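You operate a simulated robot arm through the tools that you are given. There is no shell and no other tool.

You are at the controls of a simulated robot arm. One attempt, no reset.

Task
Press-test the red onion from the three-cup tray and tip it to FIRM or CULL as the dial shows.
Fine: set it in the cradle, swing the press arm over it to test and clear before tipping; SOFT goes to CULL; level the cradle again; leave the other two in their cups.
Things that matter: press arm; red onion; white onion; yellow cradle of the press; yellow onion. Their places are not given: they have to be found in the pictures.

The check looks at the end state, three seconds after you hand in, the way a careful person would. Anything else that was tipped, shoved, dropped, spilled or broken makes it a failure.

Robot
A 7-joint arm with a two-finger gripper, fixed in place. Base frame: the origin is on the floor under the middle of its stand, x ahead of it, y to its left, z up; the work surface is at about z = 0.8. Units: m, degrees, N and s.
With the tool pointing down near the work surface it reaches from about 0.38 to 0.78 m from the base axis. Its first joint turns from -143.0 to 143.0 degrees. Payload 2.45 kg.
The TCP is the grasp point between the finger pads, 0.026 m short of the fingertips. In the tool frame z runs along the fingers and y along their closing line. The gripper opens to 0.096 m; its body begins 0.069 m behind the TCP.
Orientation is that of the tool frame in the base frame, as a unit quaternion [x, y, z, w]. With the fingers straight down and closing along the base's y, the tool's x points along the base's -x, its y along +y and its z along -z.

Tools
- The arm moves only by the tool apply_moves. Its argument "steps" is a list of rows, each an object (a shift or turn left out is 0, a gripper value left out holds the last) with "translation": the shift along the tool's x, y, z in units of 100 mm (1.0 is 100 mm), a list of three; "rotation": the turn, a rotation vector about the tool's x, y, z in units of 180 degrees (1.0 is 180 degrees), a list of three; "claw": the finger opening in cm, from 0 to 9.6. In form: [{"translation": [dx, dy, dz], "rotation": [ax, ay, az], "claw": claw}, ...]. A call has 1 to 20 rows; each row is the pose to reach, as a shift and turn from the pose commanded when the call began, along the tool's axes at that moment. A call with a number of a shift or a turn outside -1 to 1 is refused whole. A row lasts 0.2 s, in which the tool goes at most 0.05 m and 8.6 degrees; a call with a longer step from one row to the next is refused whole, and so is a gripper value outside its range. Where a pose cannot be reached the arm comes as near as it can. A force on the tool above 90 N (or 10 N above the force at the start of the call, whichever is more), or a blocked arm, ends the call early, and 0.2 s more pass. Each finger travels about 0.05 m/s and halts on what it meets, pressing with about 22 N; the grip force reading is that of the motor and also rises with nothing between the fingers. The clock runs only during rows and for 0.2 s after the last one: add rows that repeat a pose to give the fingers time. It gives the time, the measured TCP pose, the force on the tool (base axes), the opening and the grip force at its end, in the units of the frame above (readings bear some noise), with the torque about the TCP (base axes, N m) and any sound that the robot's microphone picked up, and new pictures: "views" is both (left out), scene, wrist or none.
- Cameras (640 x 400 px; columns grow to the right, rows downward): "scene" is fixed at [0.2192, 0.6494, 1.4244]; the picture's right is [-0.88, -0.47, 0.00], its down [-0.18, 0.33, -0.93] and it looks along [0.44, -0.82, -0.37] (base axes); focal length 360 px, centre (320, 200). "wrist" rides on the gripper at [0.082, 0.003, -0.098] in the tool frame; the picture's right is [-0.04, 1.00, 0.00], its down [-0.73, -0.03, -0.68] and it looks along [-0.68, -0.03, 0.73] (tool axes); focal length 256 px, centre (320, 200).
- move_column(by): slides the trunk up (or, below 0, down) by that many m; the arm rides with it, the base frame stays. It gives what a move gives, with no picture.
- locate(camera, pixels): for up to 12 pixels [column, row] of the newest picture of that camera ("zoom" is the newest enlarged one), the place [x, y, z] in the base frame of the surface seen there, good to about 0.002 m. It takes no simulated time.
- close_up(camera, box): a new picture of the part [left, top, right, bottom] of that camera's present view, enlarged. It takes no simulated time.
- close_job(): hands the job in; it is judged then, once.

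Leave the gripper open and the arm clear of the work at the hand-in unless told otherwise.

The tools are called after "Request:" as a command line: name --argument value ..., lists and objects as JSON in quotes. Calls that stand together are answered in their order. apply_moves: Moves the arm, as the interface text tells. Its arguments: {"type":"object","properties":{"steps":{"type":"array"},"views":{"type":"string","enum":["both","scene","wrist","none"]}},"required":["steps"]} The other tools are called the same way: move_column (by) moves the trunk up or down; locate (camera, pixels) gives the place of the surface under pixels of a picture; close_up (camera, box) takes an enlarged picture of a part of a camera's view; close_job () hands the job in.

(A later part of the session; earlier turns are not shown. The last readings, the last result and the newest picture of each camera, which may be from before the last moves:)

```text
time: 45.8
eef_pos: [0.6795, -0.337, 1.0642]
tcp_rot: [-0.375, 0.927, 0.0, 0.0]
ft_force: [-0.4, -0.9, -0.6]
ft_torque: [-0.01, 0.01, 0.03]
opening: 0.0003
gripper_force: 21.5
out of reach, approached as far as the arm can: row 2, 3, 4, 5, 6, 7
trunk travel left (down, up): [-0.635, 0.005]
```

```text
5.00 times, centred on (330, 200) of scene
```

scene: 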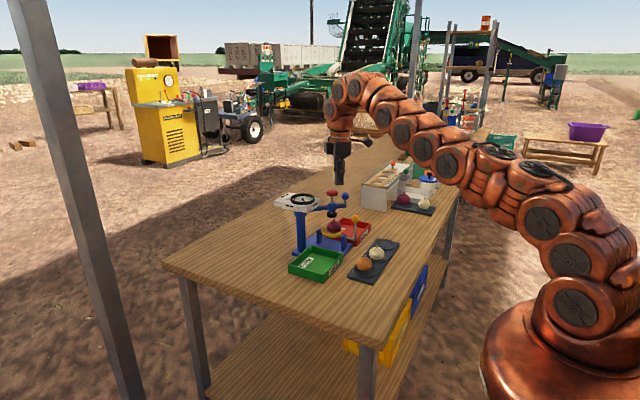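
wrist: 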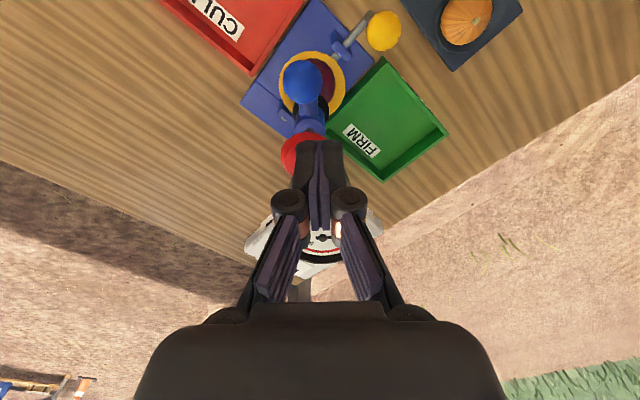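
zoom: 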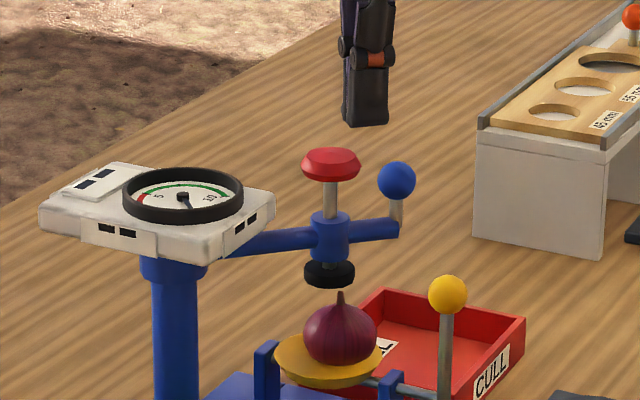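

A vertical tool can't quite reach over the cap. It stopped at (0.6795, -0.337). I'll turn back to the natural heading and then lean the tool so the fingertips reach forward.

Request:
apply_moves --steps '[{"translation": [0.024, 0.023, -0.02], "rotation": [0, 0, 0.0407]}, {"translation": [0.048, 0.046, -0.03], "rotation": [0, 0, 0.0815]}, {"translation": [0.072, 0.07, -0.05], "rotation": [0, 0, 0.1222]}, {"translation": [0.096, 0.093, -0.07], "rotation": [0, 0, 0.163]}, {"translation": [0.12, 0.116, -0.09], "rotation": [0, 0, 0.2037]}, {"translation": [0.144, 0.139, -0.1], "rotation": [0, 0, 0.2444]}]' --views "none"

```text
time: 47.2
eef_pos: [0.6598, -0.3376, 1.0735]
tcp_rot: [0.001, 1.0, 0.001, 0.0]
ft_force: [-0.7, 0.2, 0.3]
ft_torque: [-0.01, -0.02, 0.03]
opening: 0.0001
gripper_force: 21.9
trunk travel left (down, up): [-0.635, 0.005]
```

Request:
apply_moves --steps '[{"translation": [-0.09, 0.011, 0], "rotation": [0, -0.0278, 0]}, {"translation": [-0.18, 0.023, 0], "rotation": [0, -0.0556, 0]}, {"translation": [-0.27, 0.034, 0], "rotation": [0, -0.0833, 0]}, {"translation": [-0.37, 0.046, 0], "rotation": [0, -0.1111, 0]}, {"translation": [-0.37, 0.046, 0], "rotation": [0, -0.1111, 0]}]'

Request:
close_up --camera "scene" --box '[290, 160, 370, 240]'

```text
time: 48.4
eef_pos: [0.6971, -0.3328, 1.0745]
tcp_rot: [-0.001, 0.985, 0.0, 0.174]
ft_force: [0.2, 0.2, 0.5]
ft_torque: [-0.02, -0.01, -0.01]
opening: 0.0
gripper_force: 21.8
trunk travel left (down, up): [-0.635, 0.005]
```

scene: 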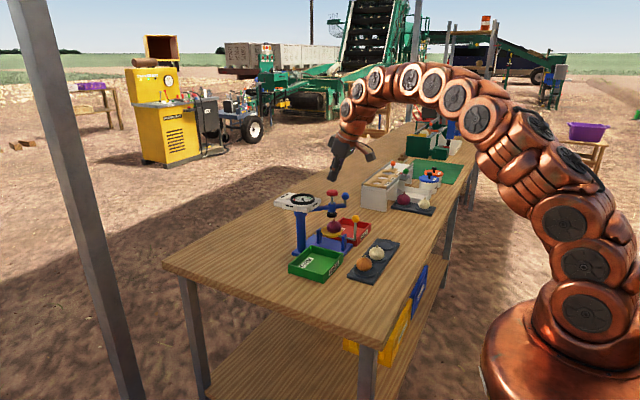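
wrist: 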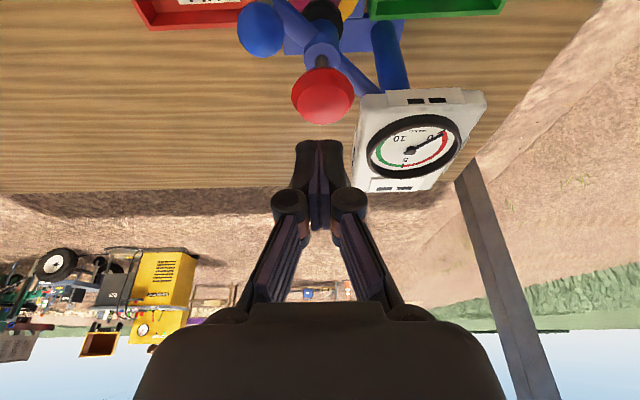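

```text
5.00 times, centred on (330, 200) of scene
```

zoom: 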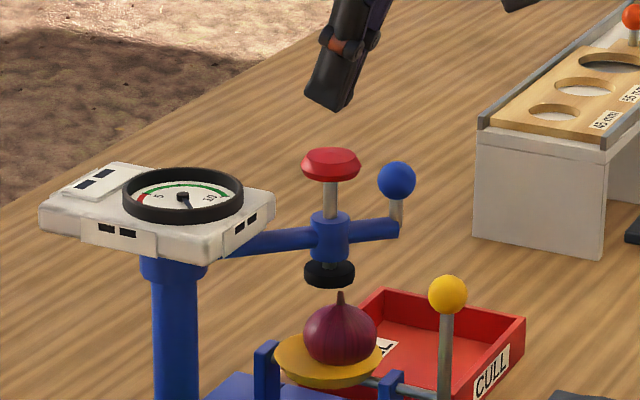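

The fingertips are now over the cap at (0.697, -0.333), and the dial is clearly visible to the wrist camera. I'll lower to just above the cap.

Request:
apply_moves --steps '[{"translation": [0.034, 0, 0.094]}, {"translation": [0.062, 0, 0.169]}, {"translation": [0.092, 0, 0.254]}, {"translation": [0.092, 0, 0.254]}]'

Request:
close_up --camera "scene" --box '[300, 170, 360, 240]'

```text
time: 49.4
eef_pos: [0.696, -0.3322, 1.046]
tcp_rot: [0.0, 0.985, 0.0, 0.174]
ft_force: [0.3, -0.2, 0.2]
ft_torque: [0.02, -0.01, -0.03]
opening: 0.0001
gripper_force: 21.8
trunk travel left (down, up): [-0.635, 0.005]
```

scene: 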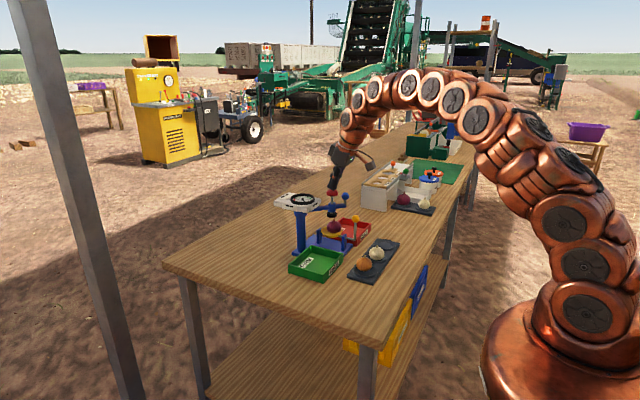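
wrist: 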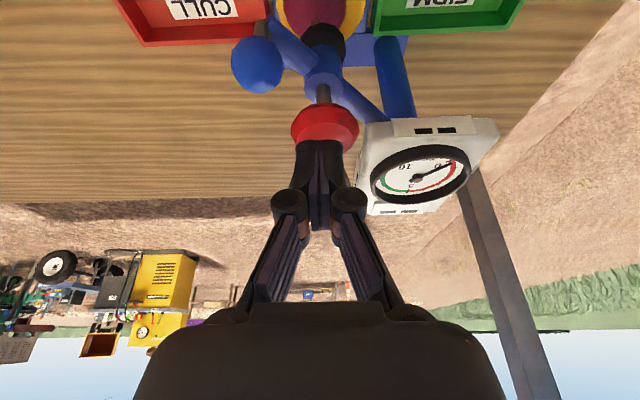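

```text
5.71 times, centred on (330, 205) of scene
```

zoom: 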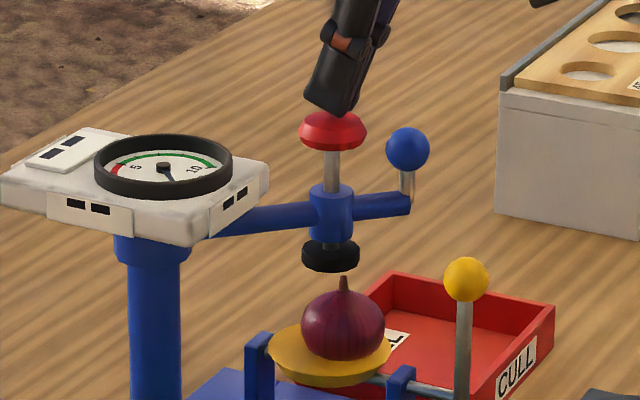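

The tips sit just above the cap. I'll press down about 13 mm gently and watch force and dial.

Request:
apply_moves --steps '[{"translation": [0.01, 0, 0.028]}, {"translation": [0.02, 0, 0.056]}, {"translation": [0.031, 0, 0.085]}, {"translation": [0.044, 0, 0.122]}, {"translation": [0.044, 0, 0.122]}]'

Request:
close_up --camera "wrist" --box '[220, 0, 520, 230]'

Request:
close_up --camera "scene" --box '[300, 170, 360, 240]'

```text
time: 50.6
eef_pos: [0.6969, -0.333, 1.0326]
tcp_rot: [0.0, 0.985, 0.0, 0.173]
ft_force: [0.4, -0.6, 0.9]
ft_torque: [-0.03, 0.02, 0.02]
opening: 0.0059
gripper_force: 28.3
trunk travel left (down, up): [-0.635, 0.005]
```

scene: 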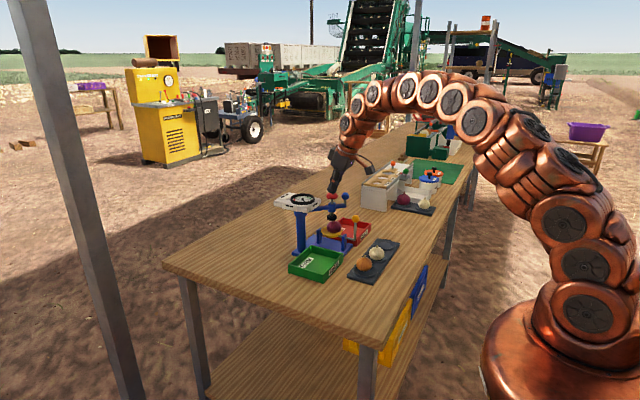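
wrist: 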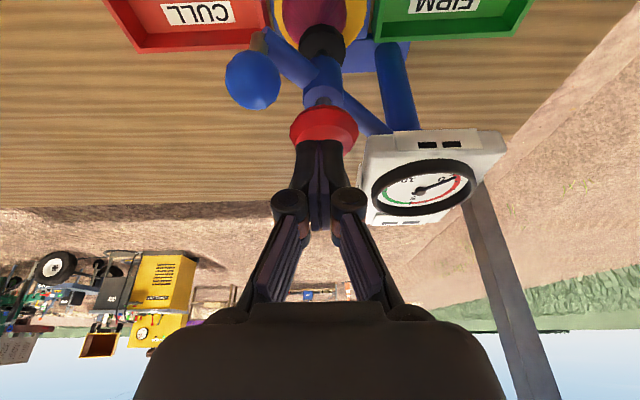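

```text
1.74 times, centred on (370, 115) of wrist
```

zoom: 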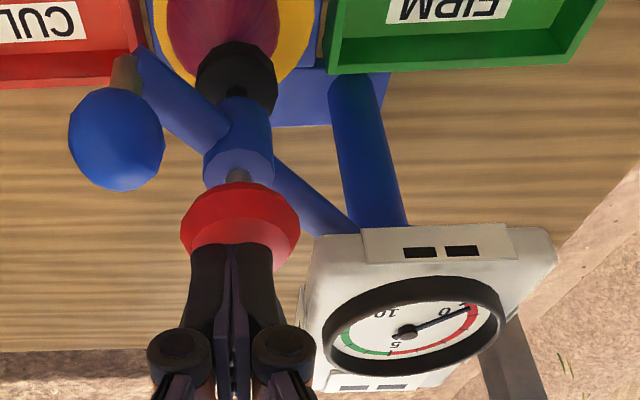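

```text
5.71 times, centred on (330, 205) of scene
```

zoom: 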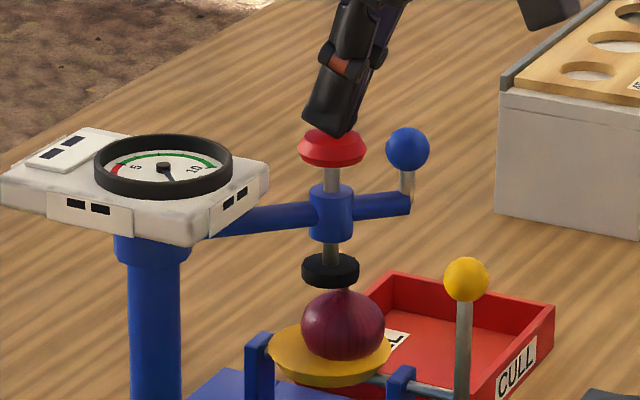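

The plunger is moving down freely and the dial hasn't moved yet. I'll press about 8 mm more in small steps.

Request:
apply_moves --steps '[{"translation": [0.007, 0, 0.019], "claw": 0}, {"translation": [0.014, 0, 0.038], "claw": 0}, {"translation": [0.021, 0, 0.056], "claw": 0}, {"translation": [0.027, 0, 0.075], "claw": 0}, {"translation": [0.027, 0, 0.075], "claw": 0}]'

Request:
close_up --camera "wrist" --box '[220, 0, 520, 230]'

Request:
close_up --camera "scene" --box '[285, 180, 360, 240]'

```text
time: 51.8
eef_pos: [0.6966, -0.3326, 1.0276]
tcp_rot: [0.0, 0.984, -0.001, 0.176]
ft_force: [0.0, -0.9, 13.8]
ft_torque: [-0.03, 0.05, -0.06]
opening: 0.0062
gripper_force: 28.4
trunk travel left (down, up): [-0.635, 0.005]
```

scene: 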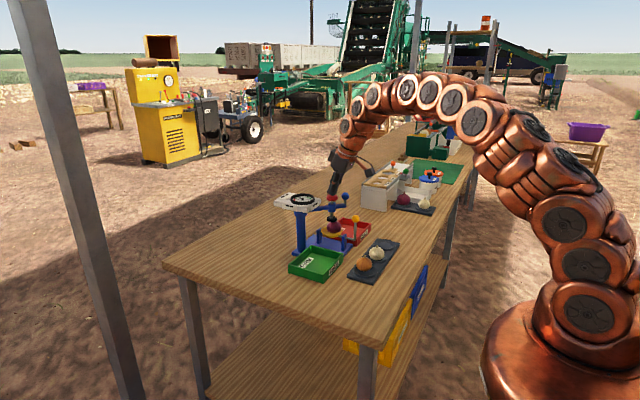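
wrist: 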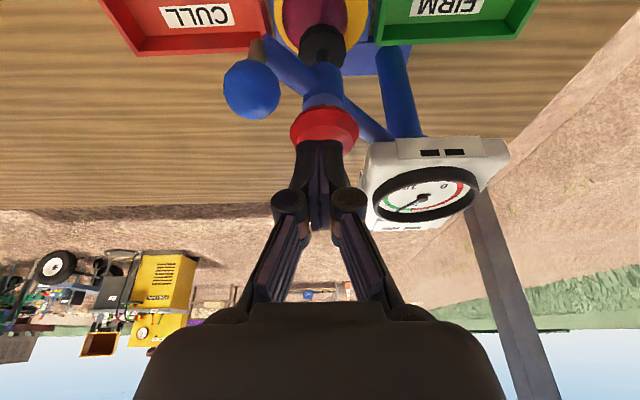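

```text
1.74 times, centred on (370, 115) of wrist
```

zoom: 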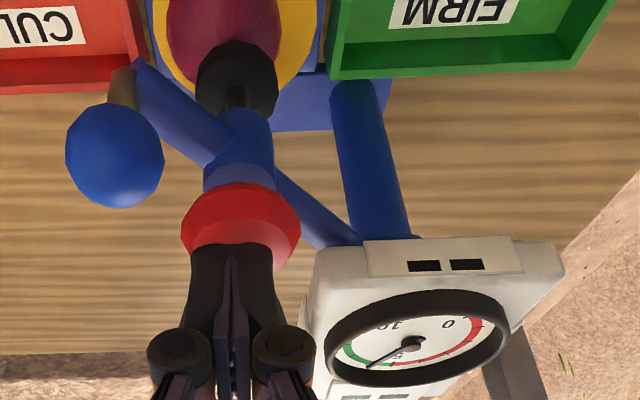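

```text
6.67 times, centred on (322, 210) of scene
```

zoom: 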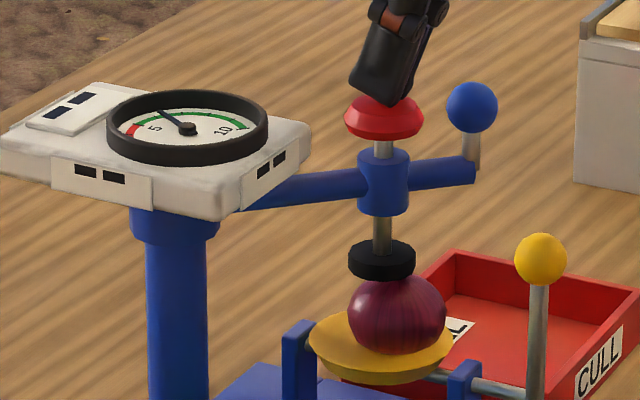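

The needle has moved, with 13.8 N on the cap. I'll take a close look at the dial from both cameras.

Request:
close_up --camera "scene" --box '[290, 188, 320, 208]'

Request:
close_up --camera "wrist" --box '[360, 150, 490, 235]'

```text
16.00 times, centred on (305, 198) of scene
```

zoom: 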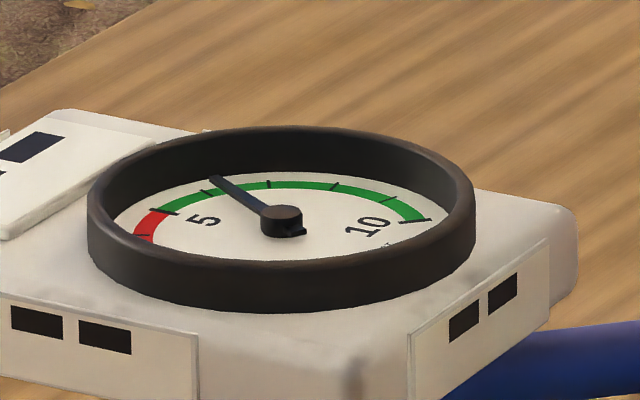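

```text
4.71 times, centred on (425, 192) of wrist
```

zoom: 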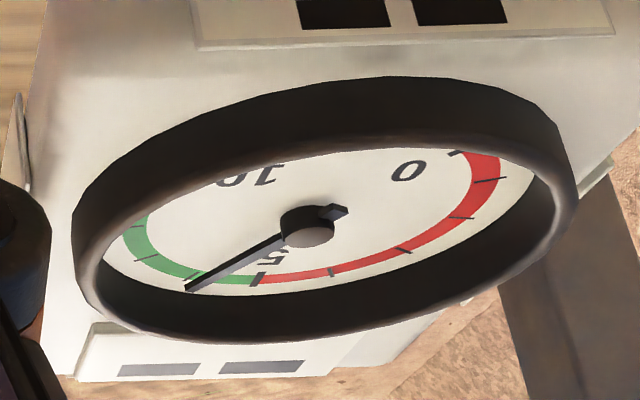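

The needle reads just above 6, in the green band. I'll hold the pose a second and re-read to see whether it has settled.

Request:
apply_moves --steps '[{"claw": 0}, {"claw": 0}, {"claw": 0}, {"claw": 0}]'

Request:
close_up --camera "scene" --box '[290, 188, 320, 208]'

Request:
close_up --camera "wrist" --box '[360, 150, 490, 235]'

```text
time: 52.8
eef_pos: [0.6963, -0.333, 1.0281]
tcp_rot: [0.0, 0.985, -0.001, 0.175]
ft_force: [2.7, -2.0, 23.2]
ft_torque: [-0.03, -0.02, -0.18]
opening: 0.0058
gripper_force: 28.0
trunk travel left (down, up): [-0.635, 0.005]
```

scene: 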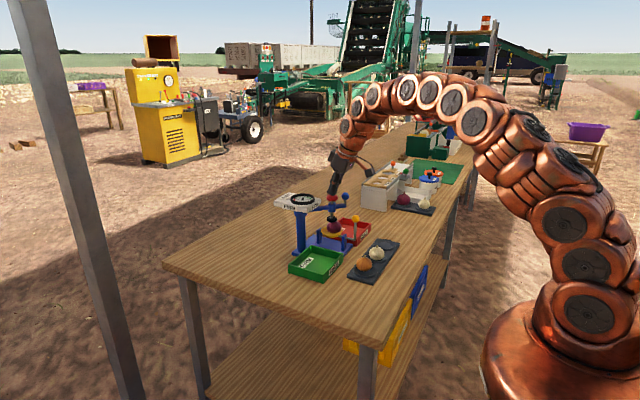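
wrist: 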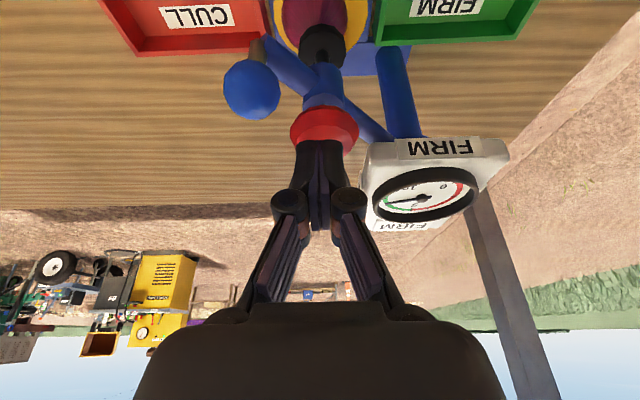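

```text
16.00 times, centred on (305, 198) of scene
```

zoom: 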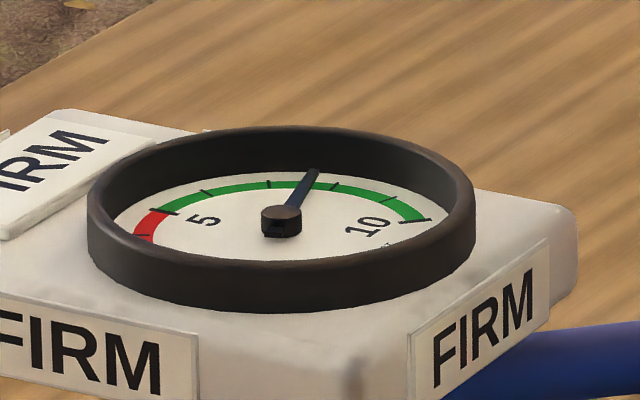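

```text
4.71 times, centred on (425, 192) of wrist
```

zoom: 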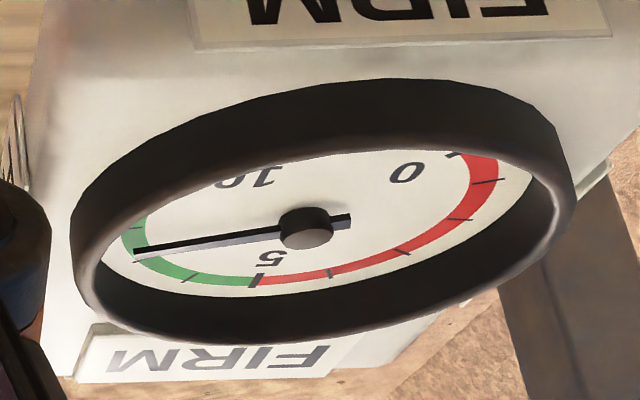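

The label windows on the head have flipped to FIRM, with the needle at about 7.6 in the green. The verdict is FIRM, so the onion goes into the green tray. I'll lift off the cap.

Request:
apply_moves --steps '[{"translation": [-0.034, 0, -0.094], "claw": 0}, {"translation": [-0.068, 0, -0.188], "claw": 0}, {"translation": [-0.12, 0, -0.33], "claw": 0}, {"translation": [-0.171, 0, -0.47], "claw": 0}, {"translation": [-0.171, 0, -0.47], "claw": 0}]'

Request:
close_up --camera "scene" --box '[285, 170, 365, 240]'

```text
time: 54.0
eef_pos: [0.6973, -0.3335, 1.0765]
tcp_rot: [0.0, 0.985, 0.001, 0.173]
ft_force: [-0.8, -0.8, 0.1]
ft_torque: [0.0, 0.0, -0.03]
opening: 0.0
gripper_force: 28.9
trunk travel left (down, up): [-0.635, 0.005]
```

scene: 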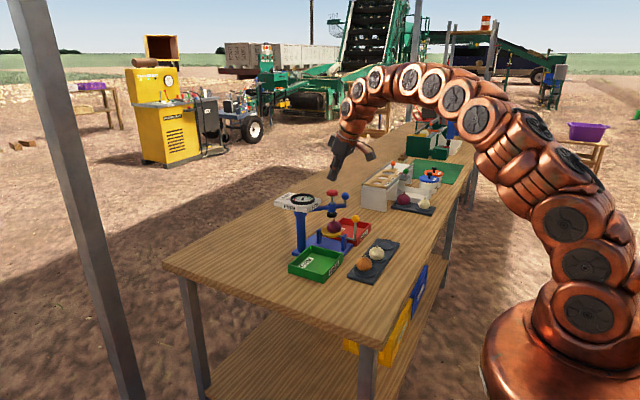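
wrist: 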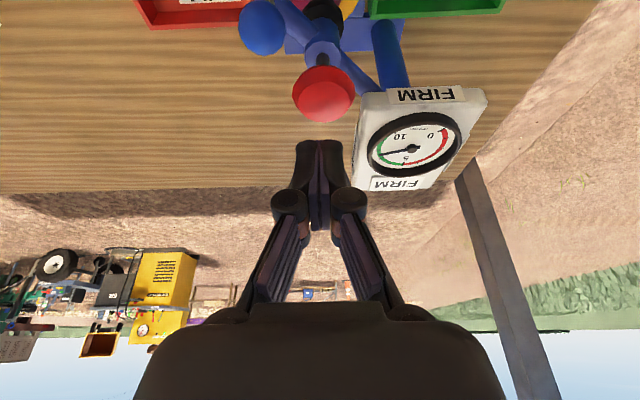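

```text
5.71 times, centred on (325, 205) of scene
```

zoom: 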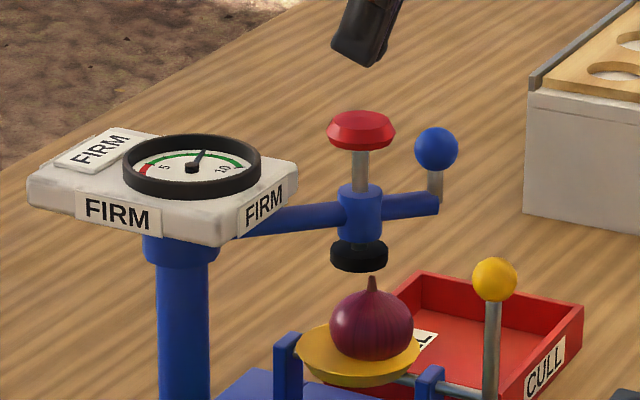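

The plunger sprang back and the head still shows FIRM. Next I'll take out the lean, return above the blue knob with the earlier heading and open the fingers.

Request:
apply_moves --steps '[{"translation": [0.094, -0.025, -0.034], "rotation": [0, 0.0278, 0], "claw": 0}, {"translation": [0.188, -0.05, -0.068], "rotation": [0, 0.0556, 0], "claw": 2}, {"translation": [0.282, -0.075, -0.103], "rotation": [0, 0.0833, 0], "claw": 4}, {"translation": [0.376, -0.1, -0.137], "rotation": [0, 0.1111, 0], "claw": 5.5}]' --views "none"

Request:
apply_moves --steps '[{"translation": [-0.01, -0.03, 0], "rotation": [0, 0, -0.0407], "claw": 5.5}, {"translation": [-0.02, -0.06, 0], "rotation": [0, 0, -0.0815], "claw": 5.5}, {"translation": [-0.03, -0.09, 0], "rotation": [0, 0, -0.1222], "claw": 5.5}, {"translation": [-0.04, -0.12, 0], "rotation": [0, 0, -0.163], "claw": 5.5}, {"translation": [-0.05, -0.15, 0], "rotation": [0, 0, -0.2037], "claw": 5.5}, {"translation": [-0.06, -0.19, 0], "rotation": [0, 0, -0.2444], "claw": 5.5}]'

```text
time: 55.0
eef_pos: [0.6576, -0.3418, 1.0744]
tcp_rot: [0.0, 1.0, 0.0, -0.001]
ft_force: [-0.2, 0.0, -0.1]
ft_torque: [-0.03, -0.02, -0.01]
opening: 0.0553
gripper_force: 0.0
trunk travel left (down, up): [-0.635, 0.005]
```

```text
time: 56.4
eef_pos: [0.6608, -0.361, 1.0745]
tcp_rot: [-0.374, 0.927, 0.001, 0.0]
ft_force: [0.3, -0.2, -0.4]
ft_torque: [0.02, -0.01, 0.0]
opening: 0.0549
gripper_force: 0.1
out of reach, approached as far as the arm can: row 6
trunk travel left (down, up): [-0.635, 0.005]
```

scene: 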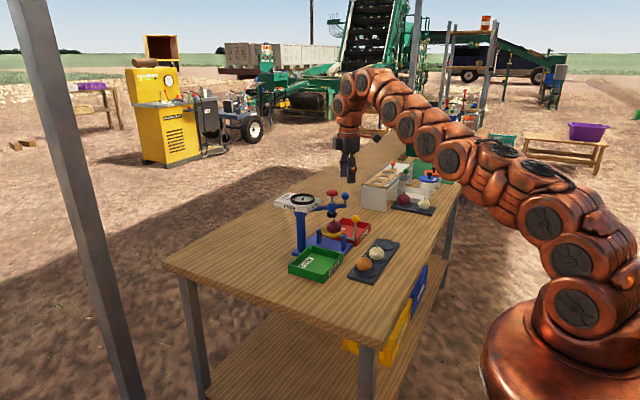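
wrist: 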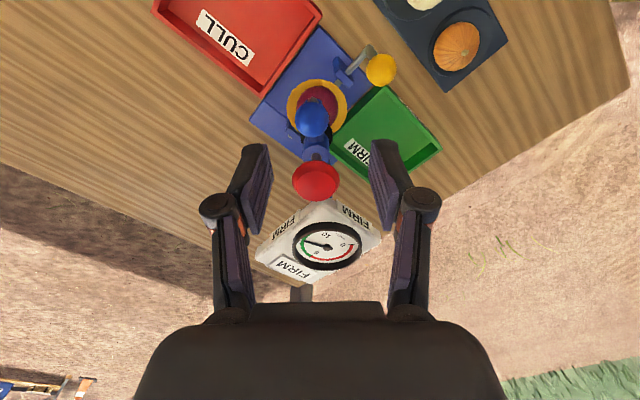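

The knob sits at (312, 117) in the wrist view, about 7 mm to one side. I'll correct that while descending around it.

Request:
apply_moves --steps '[{"translation": [0, -0.03, 0.15]}, {"translation": [-0.01, -0.07, 0.3]}, {"translation": [-0.02, -0.07, 0.45]}, {"translation": [-0.03, -0.07, 0.6]}, {"translation": [-0.03, -0.07, 0.715]}, {"translation": [-0.03, -0.07, 0.715]}]'

Request:
close_up --camera "wrist" --box '[220, 80, 420, 280]'

```text
time: 57.8
eef_pos: [0.6679, -0.3631, 1.0026]
tcp_rot: [-0.375, 0.927, 0.0, 0.0]
ft_force: [0.1, 0.1, 1.1]
ft_torque: [0.0, 0.01, -0.01]
opening: 0.0549
gripper_force: 0.0
trunk travel left (down, up): [-0.635, 0.005]
```

scene: 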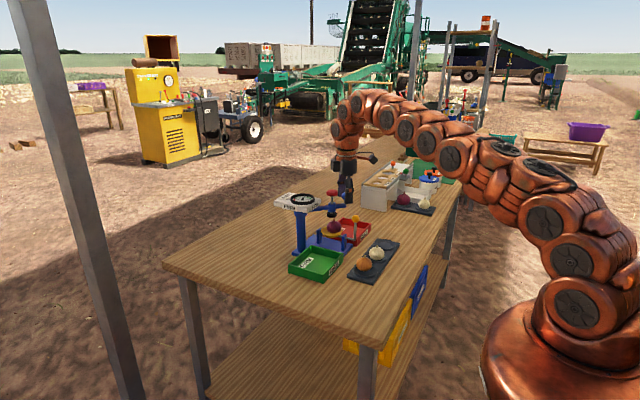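
wrist: 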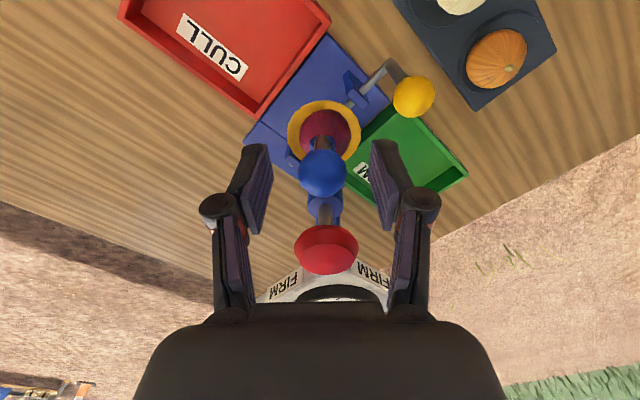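

```text
2.00 times, centred on (320, 180) of wrist
```

zoom: 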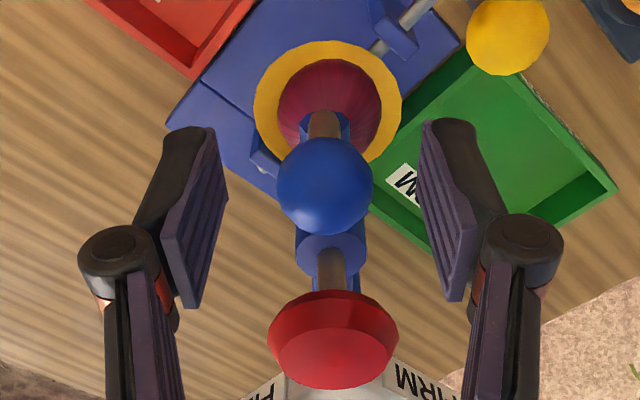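

The knob is centred between the fingers, so I'll close on it.

Request:
apply_moves --steps '[{"claw": 5.0}, {"claw": 4.0}, {"claw": 3.0}, {"claw": 2.0}, {"claw": 2.0}, {"claw": 2.0}]' --views "wrist"

```text
time: 59.2
eef_pos: [0.6672, -0.3626, 1.0021]
tcp_rot: [-0.375, 0.927, 0.001, -0.001]
ft_force: [-9.6, 8.2, -1.8]
ft_torque: [0.06, 0.09, 0.03]
opening: 0.0242
gripper_force: 44.9
trunk travel left (down, up): [-0.635, 0.005]
```

wrist: 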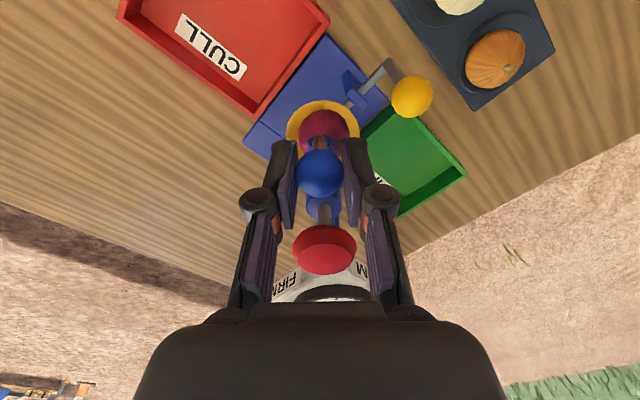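

Gripped. Now I'll swing the arm back along its arc toward the start position, 30° per call.

Request:
apply_moves --steps '[{"translation": [-0.0059, 0.134, 0], "rotation": [0, 0, 0.0278]}, {"translation": [-0.0234, 0.267, 0], "rotation": [0, 0, 0.0556]}, {"translation": [-0.0525, 0.3986, 0], "rotation": [0, 0, 0.0833]}, {"translation": [-0.0929, 0.5267, 0], "rotation": [0, 0, 0.1111]}, {"translation": [-0.1443, 0.6508, 0], "rotation": [0, 0, 0.1389]}, {"translation": [-0.2063, 0.77, 0], "rotation": [0, 0, 0.1667]}]' --views "scene"

```text
time: 60.6
eef_pos: [0.6286, -0.2945, 1.0024]
tcp_rot: [-0.12, 0.993, 0.0, 0.0]
ft_force: [-5.9, -2.5, 4.5]
ft_torque: [-0.04, -0.38, -0.06]
opening: 0.0244
gripper_force: 44.8
trunk travel left (down, up): [-0.635, 0.005]
```

scene: 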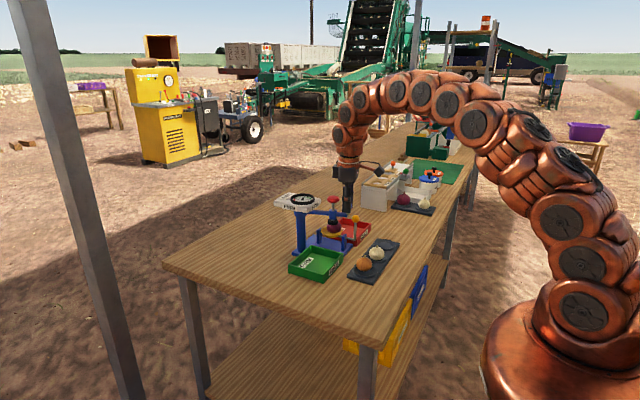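

It's tracking well with low force. The next 30° follows, with a 2 mm outward correction.

Request:
apply_moves --steps '[{"translation": [0.0, 0.134, 0], "rotation": [0, 0, 0.0278]}, {"translation": [-0.01, 0.267, 0], "rotation": [0, 0, 0.0556]}, {"translation": [-0.0325, 0.3986, 0], "rotation": [0, 0, 0.0833]}, {"translation": [-0.0729, 0.5267, 0], "rotation": [0, 0, 0.1111]}, {"translation": [-0.1243, 0.6508, 0], "rotation": [0, 0, 0.1389]}, {"translation": [-0.1863, 0.77, 0], "rotation": [0, 0, 0.1667]}]' --views "scene"

```text
time: 62.0
eef_pos: [0.6283, -0.2147, 1.0034]
tcp_rot: [0.141, 0.99, 0.0, -0.002]
ft_force: [-4.5, 1.3, -17.5]
ft_torque: [-0.11, 0.04, 0.11]
opening: 0.0247
gripper_force: 44.7
trunk travel left (down, up): [-0.635, 0.005]
```

scene: 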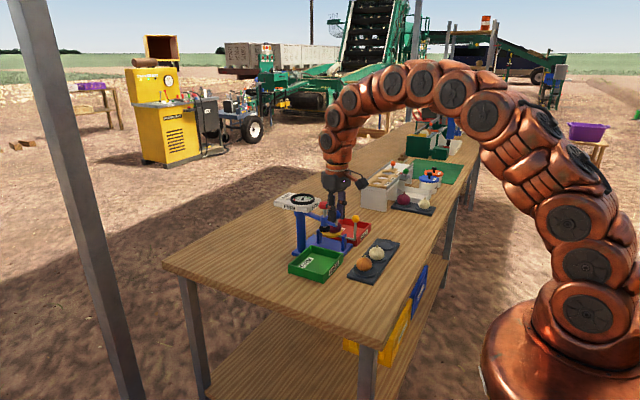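

Request:
apply_moves --steps '[{"translation": [0.0, 0.134, 0.01], "rotation": [0, 0, 0.0278]}, {"translation": [-0.015, 0.267, 0.015], "rotation": [0, 0, 0.0556]}, {"translation": [-0.043, 0.3986, 0.015], "rotation": [0, 0, 0.0833]}, {"translation": [-0.083, 0.5267, 0.015], "rotation": [0, 0, 0.1111]}, {"translation": [-0.134, 0.6508, 0.015], "rotation": [0, 0, 0.1389]}, {"translation": [-0.183, 0.7466, 0.015], "rotation": [0, 0, 0.1611]}]'

Request:
close_up --camera "scene" --box '[275, 180, 365, 250]'

```text
time: 63.4
eef_pos: [0.6669, -0.1478, 1.0025]
tcp_rot: [0.384, 0.923, 0.0, 0.003]
ft_force: [-3.1, 3.9, 2.9]
ft_torque: [0.02, 0.02, 0.03]
opening: 0.0241
gripper_force: 44.8
trunk travel left (down, up): [-0.635, 0.005]
```

scene: 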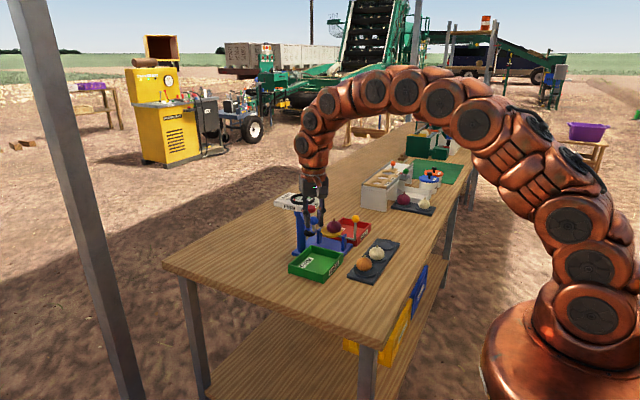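
wrist: 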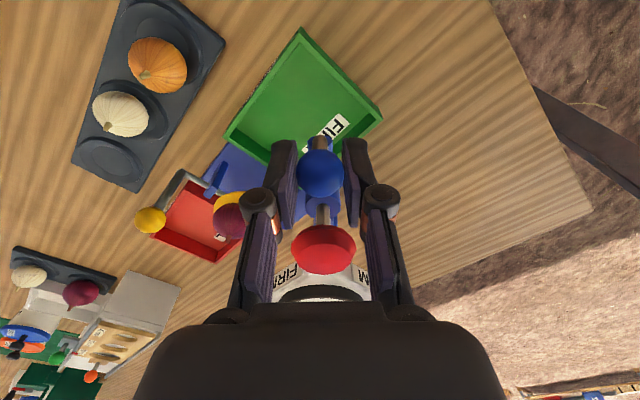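

```text
5.71 times, centred on (320, 215) of scene
```

zoom: 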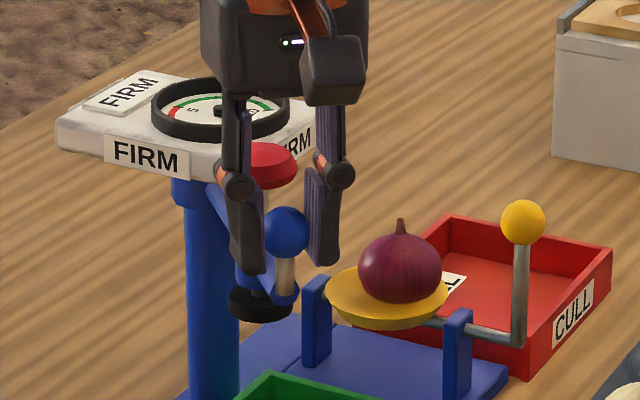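

The press arm is back at its starting position, and the onion still sits in the level cradle. I'll release the knob and rise clear.

Request:
apply_moves --steps '[{"claw": 3.0}, {"claw": 4.0}, {"claw": 5.0}, {"claw": 5.5}, {"claw": 5.5}, {"translation": [0, 0, -0.1], "claw": 5.5}, {"translation": [0, 0, -0.3], "claw": 5.5}, {"translation": [0, 0, -0.5], "claw": 5.5}, {"translation": [0, 0, -0.7], "claw": 5.5}]'

Request:
close_up --camera "scene" --box '[275, 180, 365, 250]'

```text
time: 65.4
eef_pos: [0.6669, -0.149, 1.071]
tcp_rot: [0.383, 0.924, 0.0, 0.0]
ft_force: [-0.5, 0.0, 0.3]
ft_torque: [-0.02, 0.04, 0.03]
opening: 0.0552
gripper_force: 0.1
trunk travel left (down, up): [-0.635, 0.005]
```

scene: 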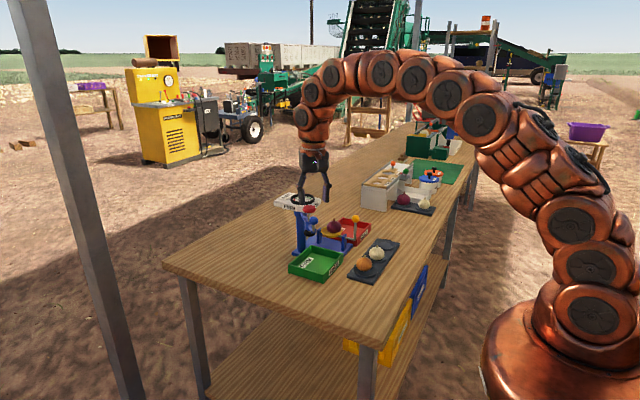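
wrist: 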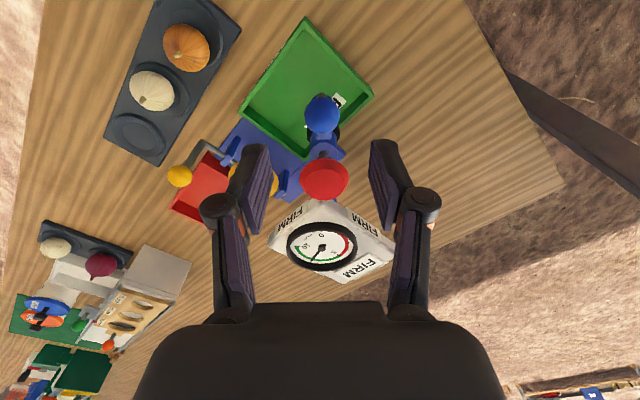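

```text
5.71 times, centred on (320, 215) of scene
```

zoom: 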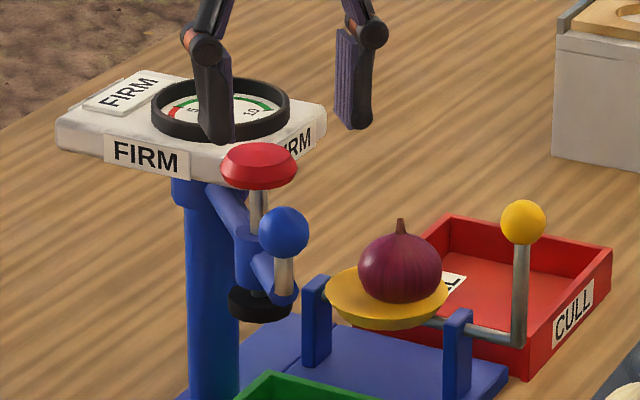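

The press arm is at home, the verdict FIRM stays displayed, and the gripper is free. Next is the cradle lever with the yellow ball near (0.612, -0.328, 0.94). I'll turn to the natural heading and move toward it, staying high.

Request:
apply_moves --steps '[{"translation": [-0.024, -0.165, 0], "rotation": [0, 0, -0.0417], "claw": 5.5}, {"translation": [-0.047, -0.33, 0], "rotation": [0, 0, -0.0833], "claw": 5.5}, {"translation": [-0.071, -0.495, 0], "rotation": [0, 0, -0.125], "claw": 5.5}, {"translation": [-0.095, -0.66, 0], "rotation": [0, 0, -0.1667], "claw": 5.5}, {"translation": [-0.118, -0.825, 0], "rotation": [0, 0, -0.2083], "claw": 5.5}, {"translation": [-0.142, -0.99, 0], "rotation": [0, 0, -0.25], "claw": 5.5}]' --views "none"

Request:
apply_moves --steps '[{"translation": [0.02, -0.25, 0.0]}, {"translation": [0.04, -0.5, 0.0]}, {"translation": [0.04, -0.75, 0.0]}, {"translation": [0.04, -0.98, 0.0]}]'

Request:
close_up --camera "wrist" --box '[190, 60, 450, 280]'

```text
time: 66.8
eef_pos: [0.6085, -0.2277, 1.0716]
tcp_rot: [-0.001, 1.0, 0.0, 0.0]
ft_force: [0.2, 0.1, -0.4]
ft_torque: [-0.01, -0.01, 0.02]
opening: 0.0548
gripper_force: 0.1
trunk travel left (down, up): [-0.635, 0.005]
```

```text
time: 67.8
eef_pos: [0.603, -0.3248, 1.0708]
tcp_rot: [0.001, 1.0, 0.0, 0.002]
ft_force: [0.1, 0.3, -0.2]
ft_torque: [-0.02, 0.0, 0.01]
opening: 0.055
gripper_force: 0.1
trunk travel left (down, up): [-0.635, 0.005]
```

scene: 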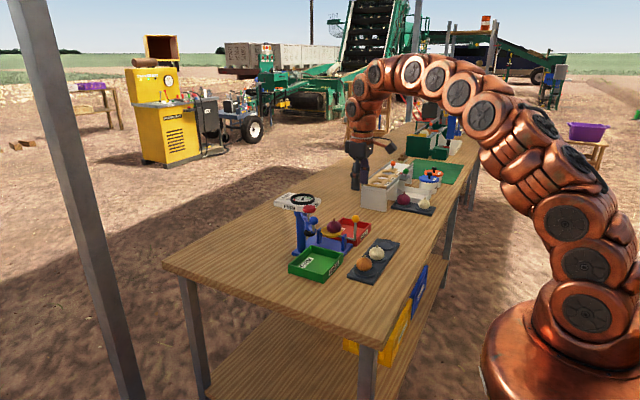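
wrist: 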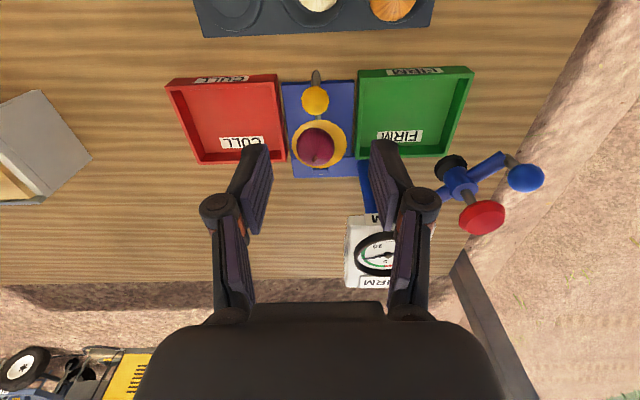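

```text
1.82 times, centred on (320, 170) of wrist
```

zoom: 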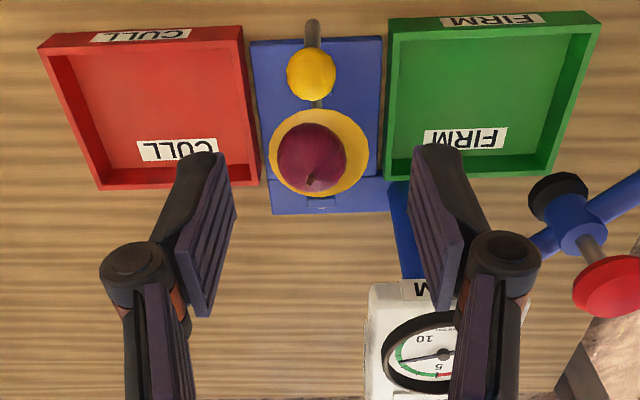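

I have a good top view of the lever, cradle and trays. I'll measure the lever ball, crank, dish and tray edges.

Request:
locate --camera "zoom" --pixels '[[311, 73], [290, 73], [333, 73], [311, 55], [311, 95], [312, 28], [270, 150], [367, 150], [388, 60], [387, 175], [600, 30], [395, 30]]'

Request:
locate --camera "zoom" --pixels '[[312, 40], [318, 104], [460, 160], [240, 60], [440, 80], [305, 145], [550, 175], [383, 100], [312, 180], [253, 130], [312, 155], [420, 165]]'

```text
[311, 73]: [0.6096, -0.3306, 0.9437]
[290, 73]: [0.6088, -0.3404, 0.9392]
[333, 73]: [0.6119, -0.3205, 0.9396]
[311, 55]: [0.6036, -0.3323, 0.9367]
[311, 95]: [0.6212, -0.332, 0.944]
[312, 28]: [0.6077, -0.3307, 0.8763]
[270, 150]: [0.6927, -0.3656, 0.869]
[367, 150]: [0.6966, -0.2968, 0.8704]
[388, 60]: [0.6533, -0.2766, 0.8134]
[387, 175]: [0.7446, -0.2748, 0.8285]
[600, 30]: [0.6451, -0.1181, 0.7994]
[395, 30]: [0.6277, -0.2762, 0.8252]
```

```text
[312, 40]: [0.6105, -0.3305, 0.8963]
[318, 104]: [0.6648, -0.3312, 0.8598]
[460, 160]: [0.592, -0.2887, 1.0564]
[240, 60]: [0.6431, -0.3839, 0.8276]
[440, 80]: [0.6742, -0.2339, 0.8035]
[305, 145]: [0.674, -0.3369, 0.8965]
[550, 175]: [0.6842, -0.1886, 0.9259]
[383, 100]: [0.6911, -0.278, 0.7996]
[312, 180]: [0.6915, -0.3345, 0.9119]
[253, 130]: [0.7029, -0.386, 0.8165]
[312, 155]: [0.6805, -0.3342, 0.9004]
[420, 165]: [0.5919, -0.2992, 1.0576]
```

The ball centre is about (0.614, -0.3305, 0.936) and the axle is at z ≈ 0.858, giving a lever length near 0.078. The FIRM tray wall is at y ≈ -0.276. I'll come down around the ball with the fingers on its ±y sides.

Request:
apply_moves --steps '[{"translation": [-0.05, -0.03, 0.2], "claw": 5.5}, {"translation": [-0.11, -0.057, 0.4], "claw": 5.5}, {"translation": [-0.11, -0.057, 0.6], "claw": 5.5}, {"translation": [-0.11, -0.057, 0.8], "claw": 5.5}, {"translation": [-0.11, -0.057, 0.8], "claw": 5.5}]'

Request:
close_up --camera "wrist" --box '[220, 60, 420, 260]'

```text
time: 69.0
eef_pos: [0.6143, -0.3328, 0.9893]
tcp_rot: [0.001, 1.0, 0.001, 0.0]
ft_force: [0.1, -0.2, -0.4]
ft_torque: [0.04, 0.0, -0.01]
opening: 0.0549
gripper_force: 0.1
trunk travel left (down, up): [-0.635, 0.005]
```

scene: 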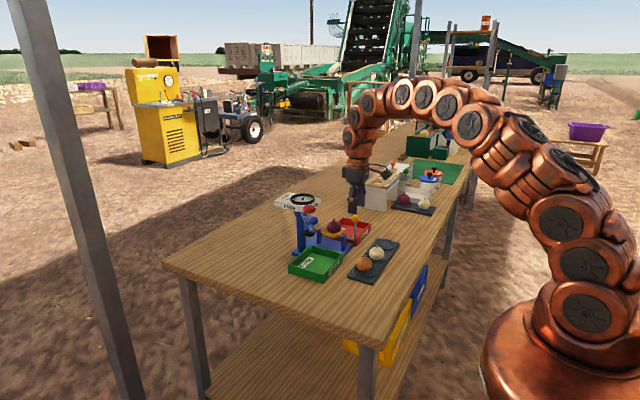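
wrist: 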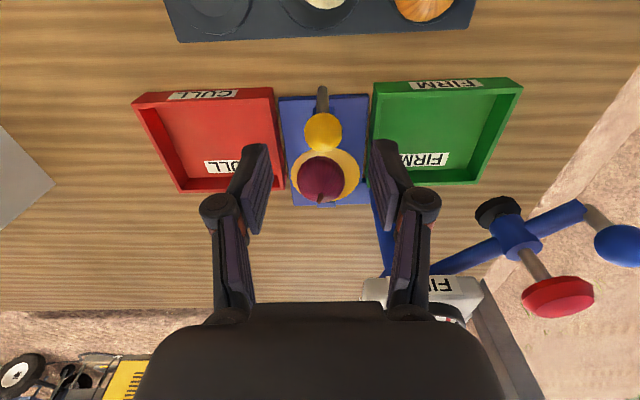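

```text
2.00 times, centred on (320, 160) of wrist
```

zoom: 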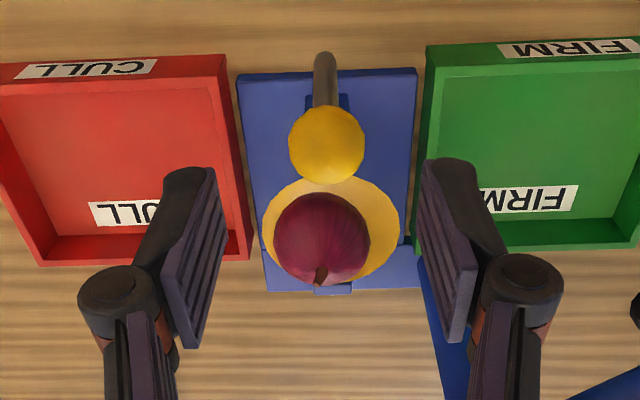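

The ball is centred under the gripper. I'll come down another 36 mm so it sits near the fingertips.

Request:
apply_moves --steps '[{"translation": [0, 0.01, 0.12], "claw": 5.5}, {"translation": [0, 0.01, 0.24], "claw": 5.5}, {"translation": [0, 0.01, 0.36], "claw": 5.5}, {"translation": [0, 0.01, 0.36], "claw": 5.5}]'

Request:
close_up --camera "scene" --box '[310, 180, 390, 250]'

Request:
close_up --camera "wrist" --box '[220, 80, 420, 280]'

```text
time: 70.0
eef_pos: [0.6133, -0.3299, 0.9546]
tcp_rot: [0.001, 1.0, 0.0, 0.0]
ft_force: [0.2, 0.1, -0.1]
ft_torque: [0.0, 0.04, -0.02]
opening: 0.0549
gripper_force: 0.0
trunk travel left (down, up): [-0.635, 0.005]
```

scene: 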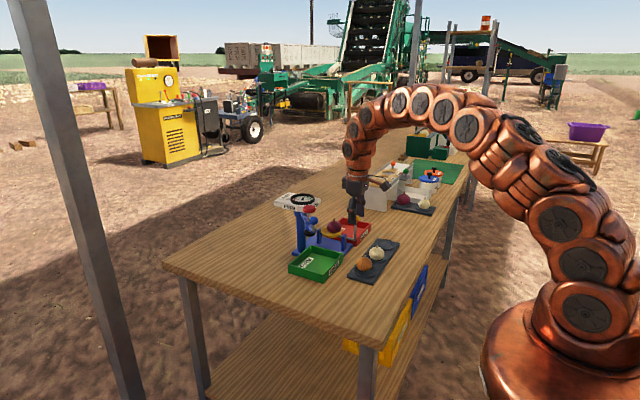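
wrist: 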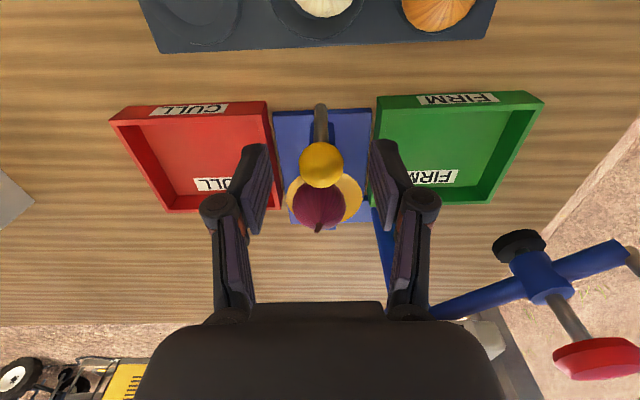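

```text
5.71 times, centred on (350, 215) of scene
```

zoom: 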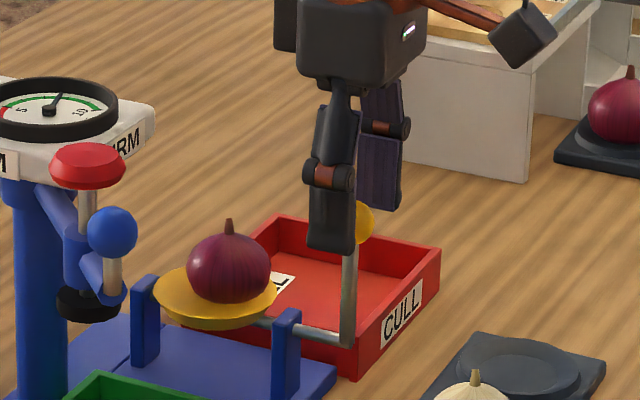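

```text
2.00 times, centred on (320, 180) of wrist
```

zoom: 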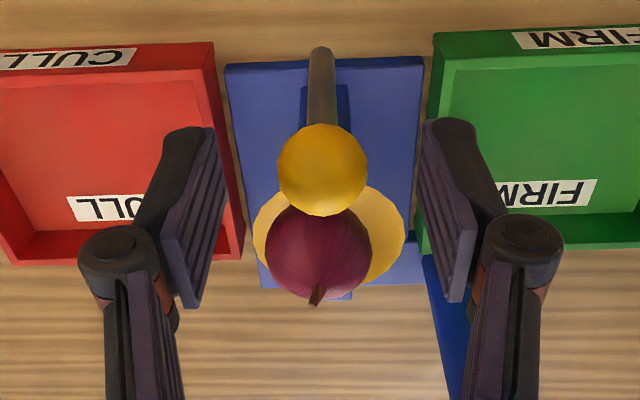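

The ball is centred, 15 mm below the TCP. I'll close on it gently.

Request:
apply_moves --steps '[{"claw": 4.5}, {"claw": 3.5}, {"claw": 2.8}, {"claw": 2.3}, {"claw": 2.3}, {"claw": 2.3}]' --views "wrist"

Request:
close_up --camera "scene" --box '[310, 180, 390, 250]'

```text
time: 71.4
eef_pos: [0.6131, -0.331, 0.9546]
tcp_rot: [0.001, 1.0, 0.001, 0.001]
ft_force: [-0.4, -0.4, -0.8]
ft_torque: [0.01, -0.03, 0.05]
opening: 0.0251
gripper_force: 44.7
trunk travel left (down, up): [-0.635, 0.005]
```

wrist: 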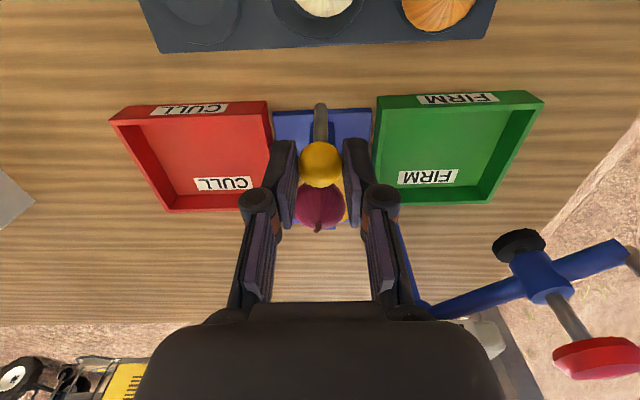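

```text
5.71 times, centred on (350, 215) of scene
```

zoom: 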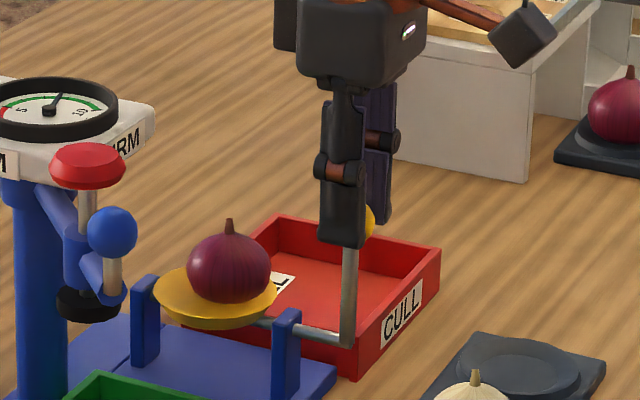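

I have the lever gripped at neutral: TCP (0.613, -0.331, 0.955). I'll test with a small 5° tip toward FIRM (+y) to check that it moves freely.

Request:
apply_moves --steps '[{"translation": [0, 0.038, 0.001], "rotation": [0.007, 0, 0]}, {"translation": [0, 0.076, 0.003], "rotation": [0.0139, 0, 0]}]' --views "scene"

Request:
close_up --camera "scene" --box '[310, 180, 390, 250]'

```text
time: 72.0
eef_pos: [0.6136, -0.3238, 0.9549]
tcp_rot: [0.002, 1.0, -0.023, 0.001]
ft_force: [-1.6, -6.9, -1.2]
ft_torque: [-0.64, -0.37, 0.0]
opening: 0.025
gripper_force: 45.1
trunk travel left (down, up): [-0.635, 0.005]
```

scene: 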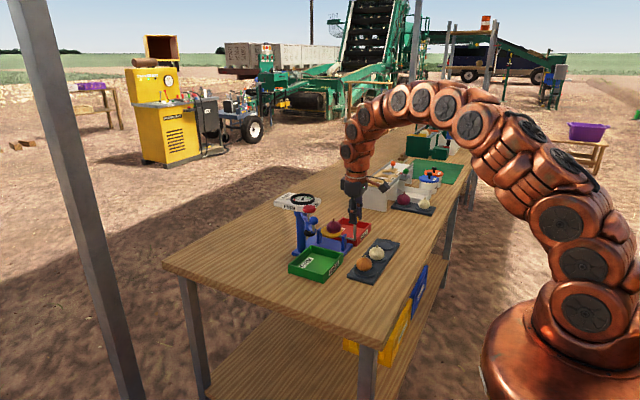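

```text
5.71 times, centred on (350, 215) of scene
```

zoom: 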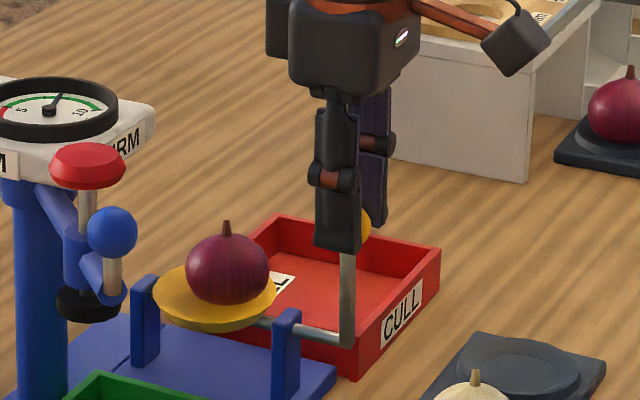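

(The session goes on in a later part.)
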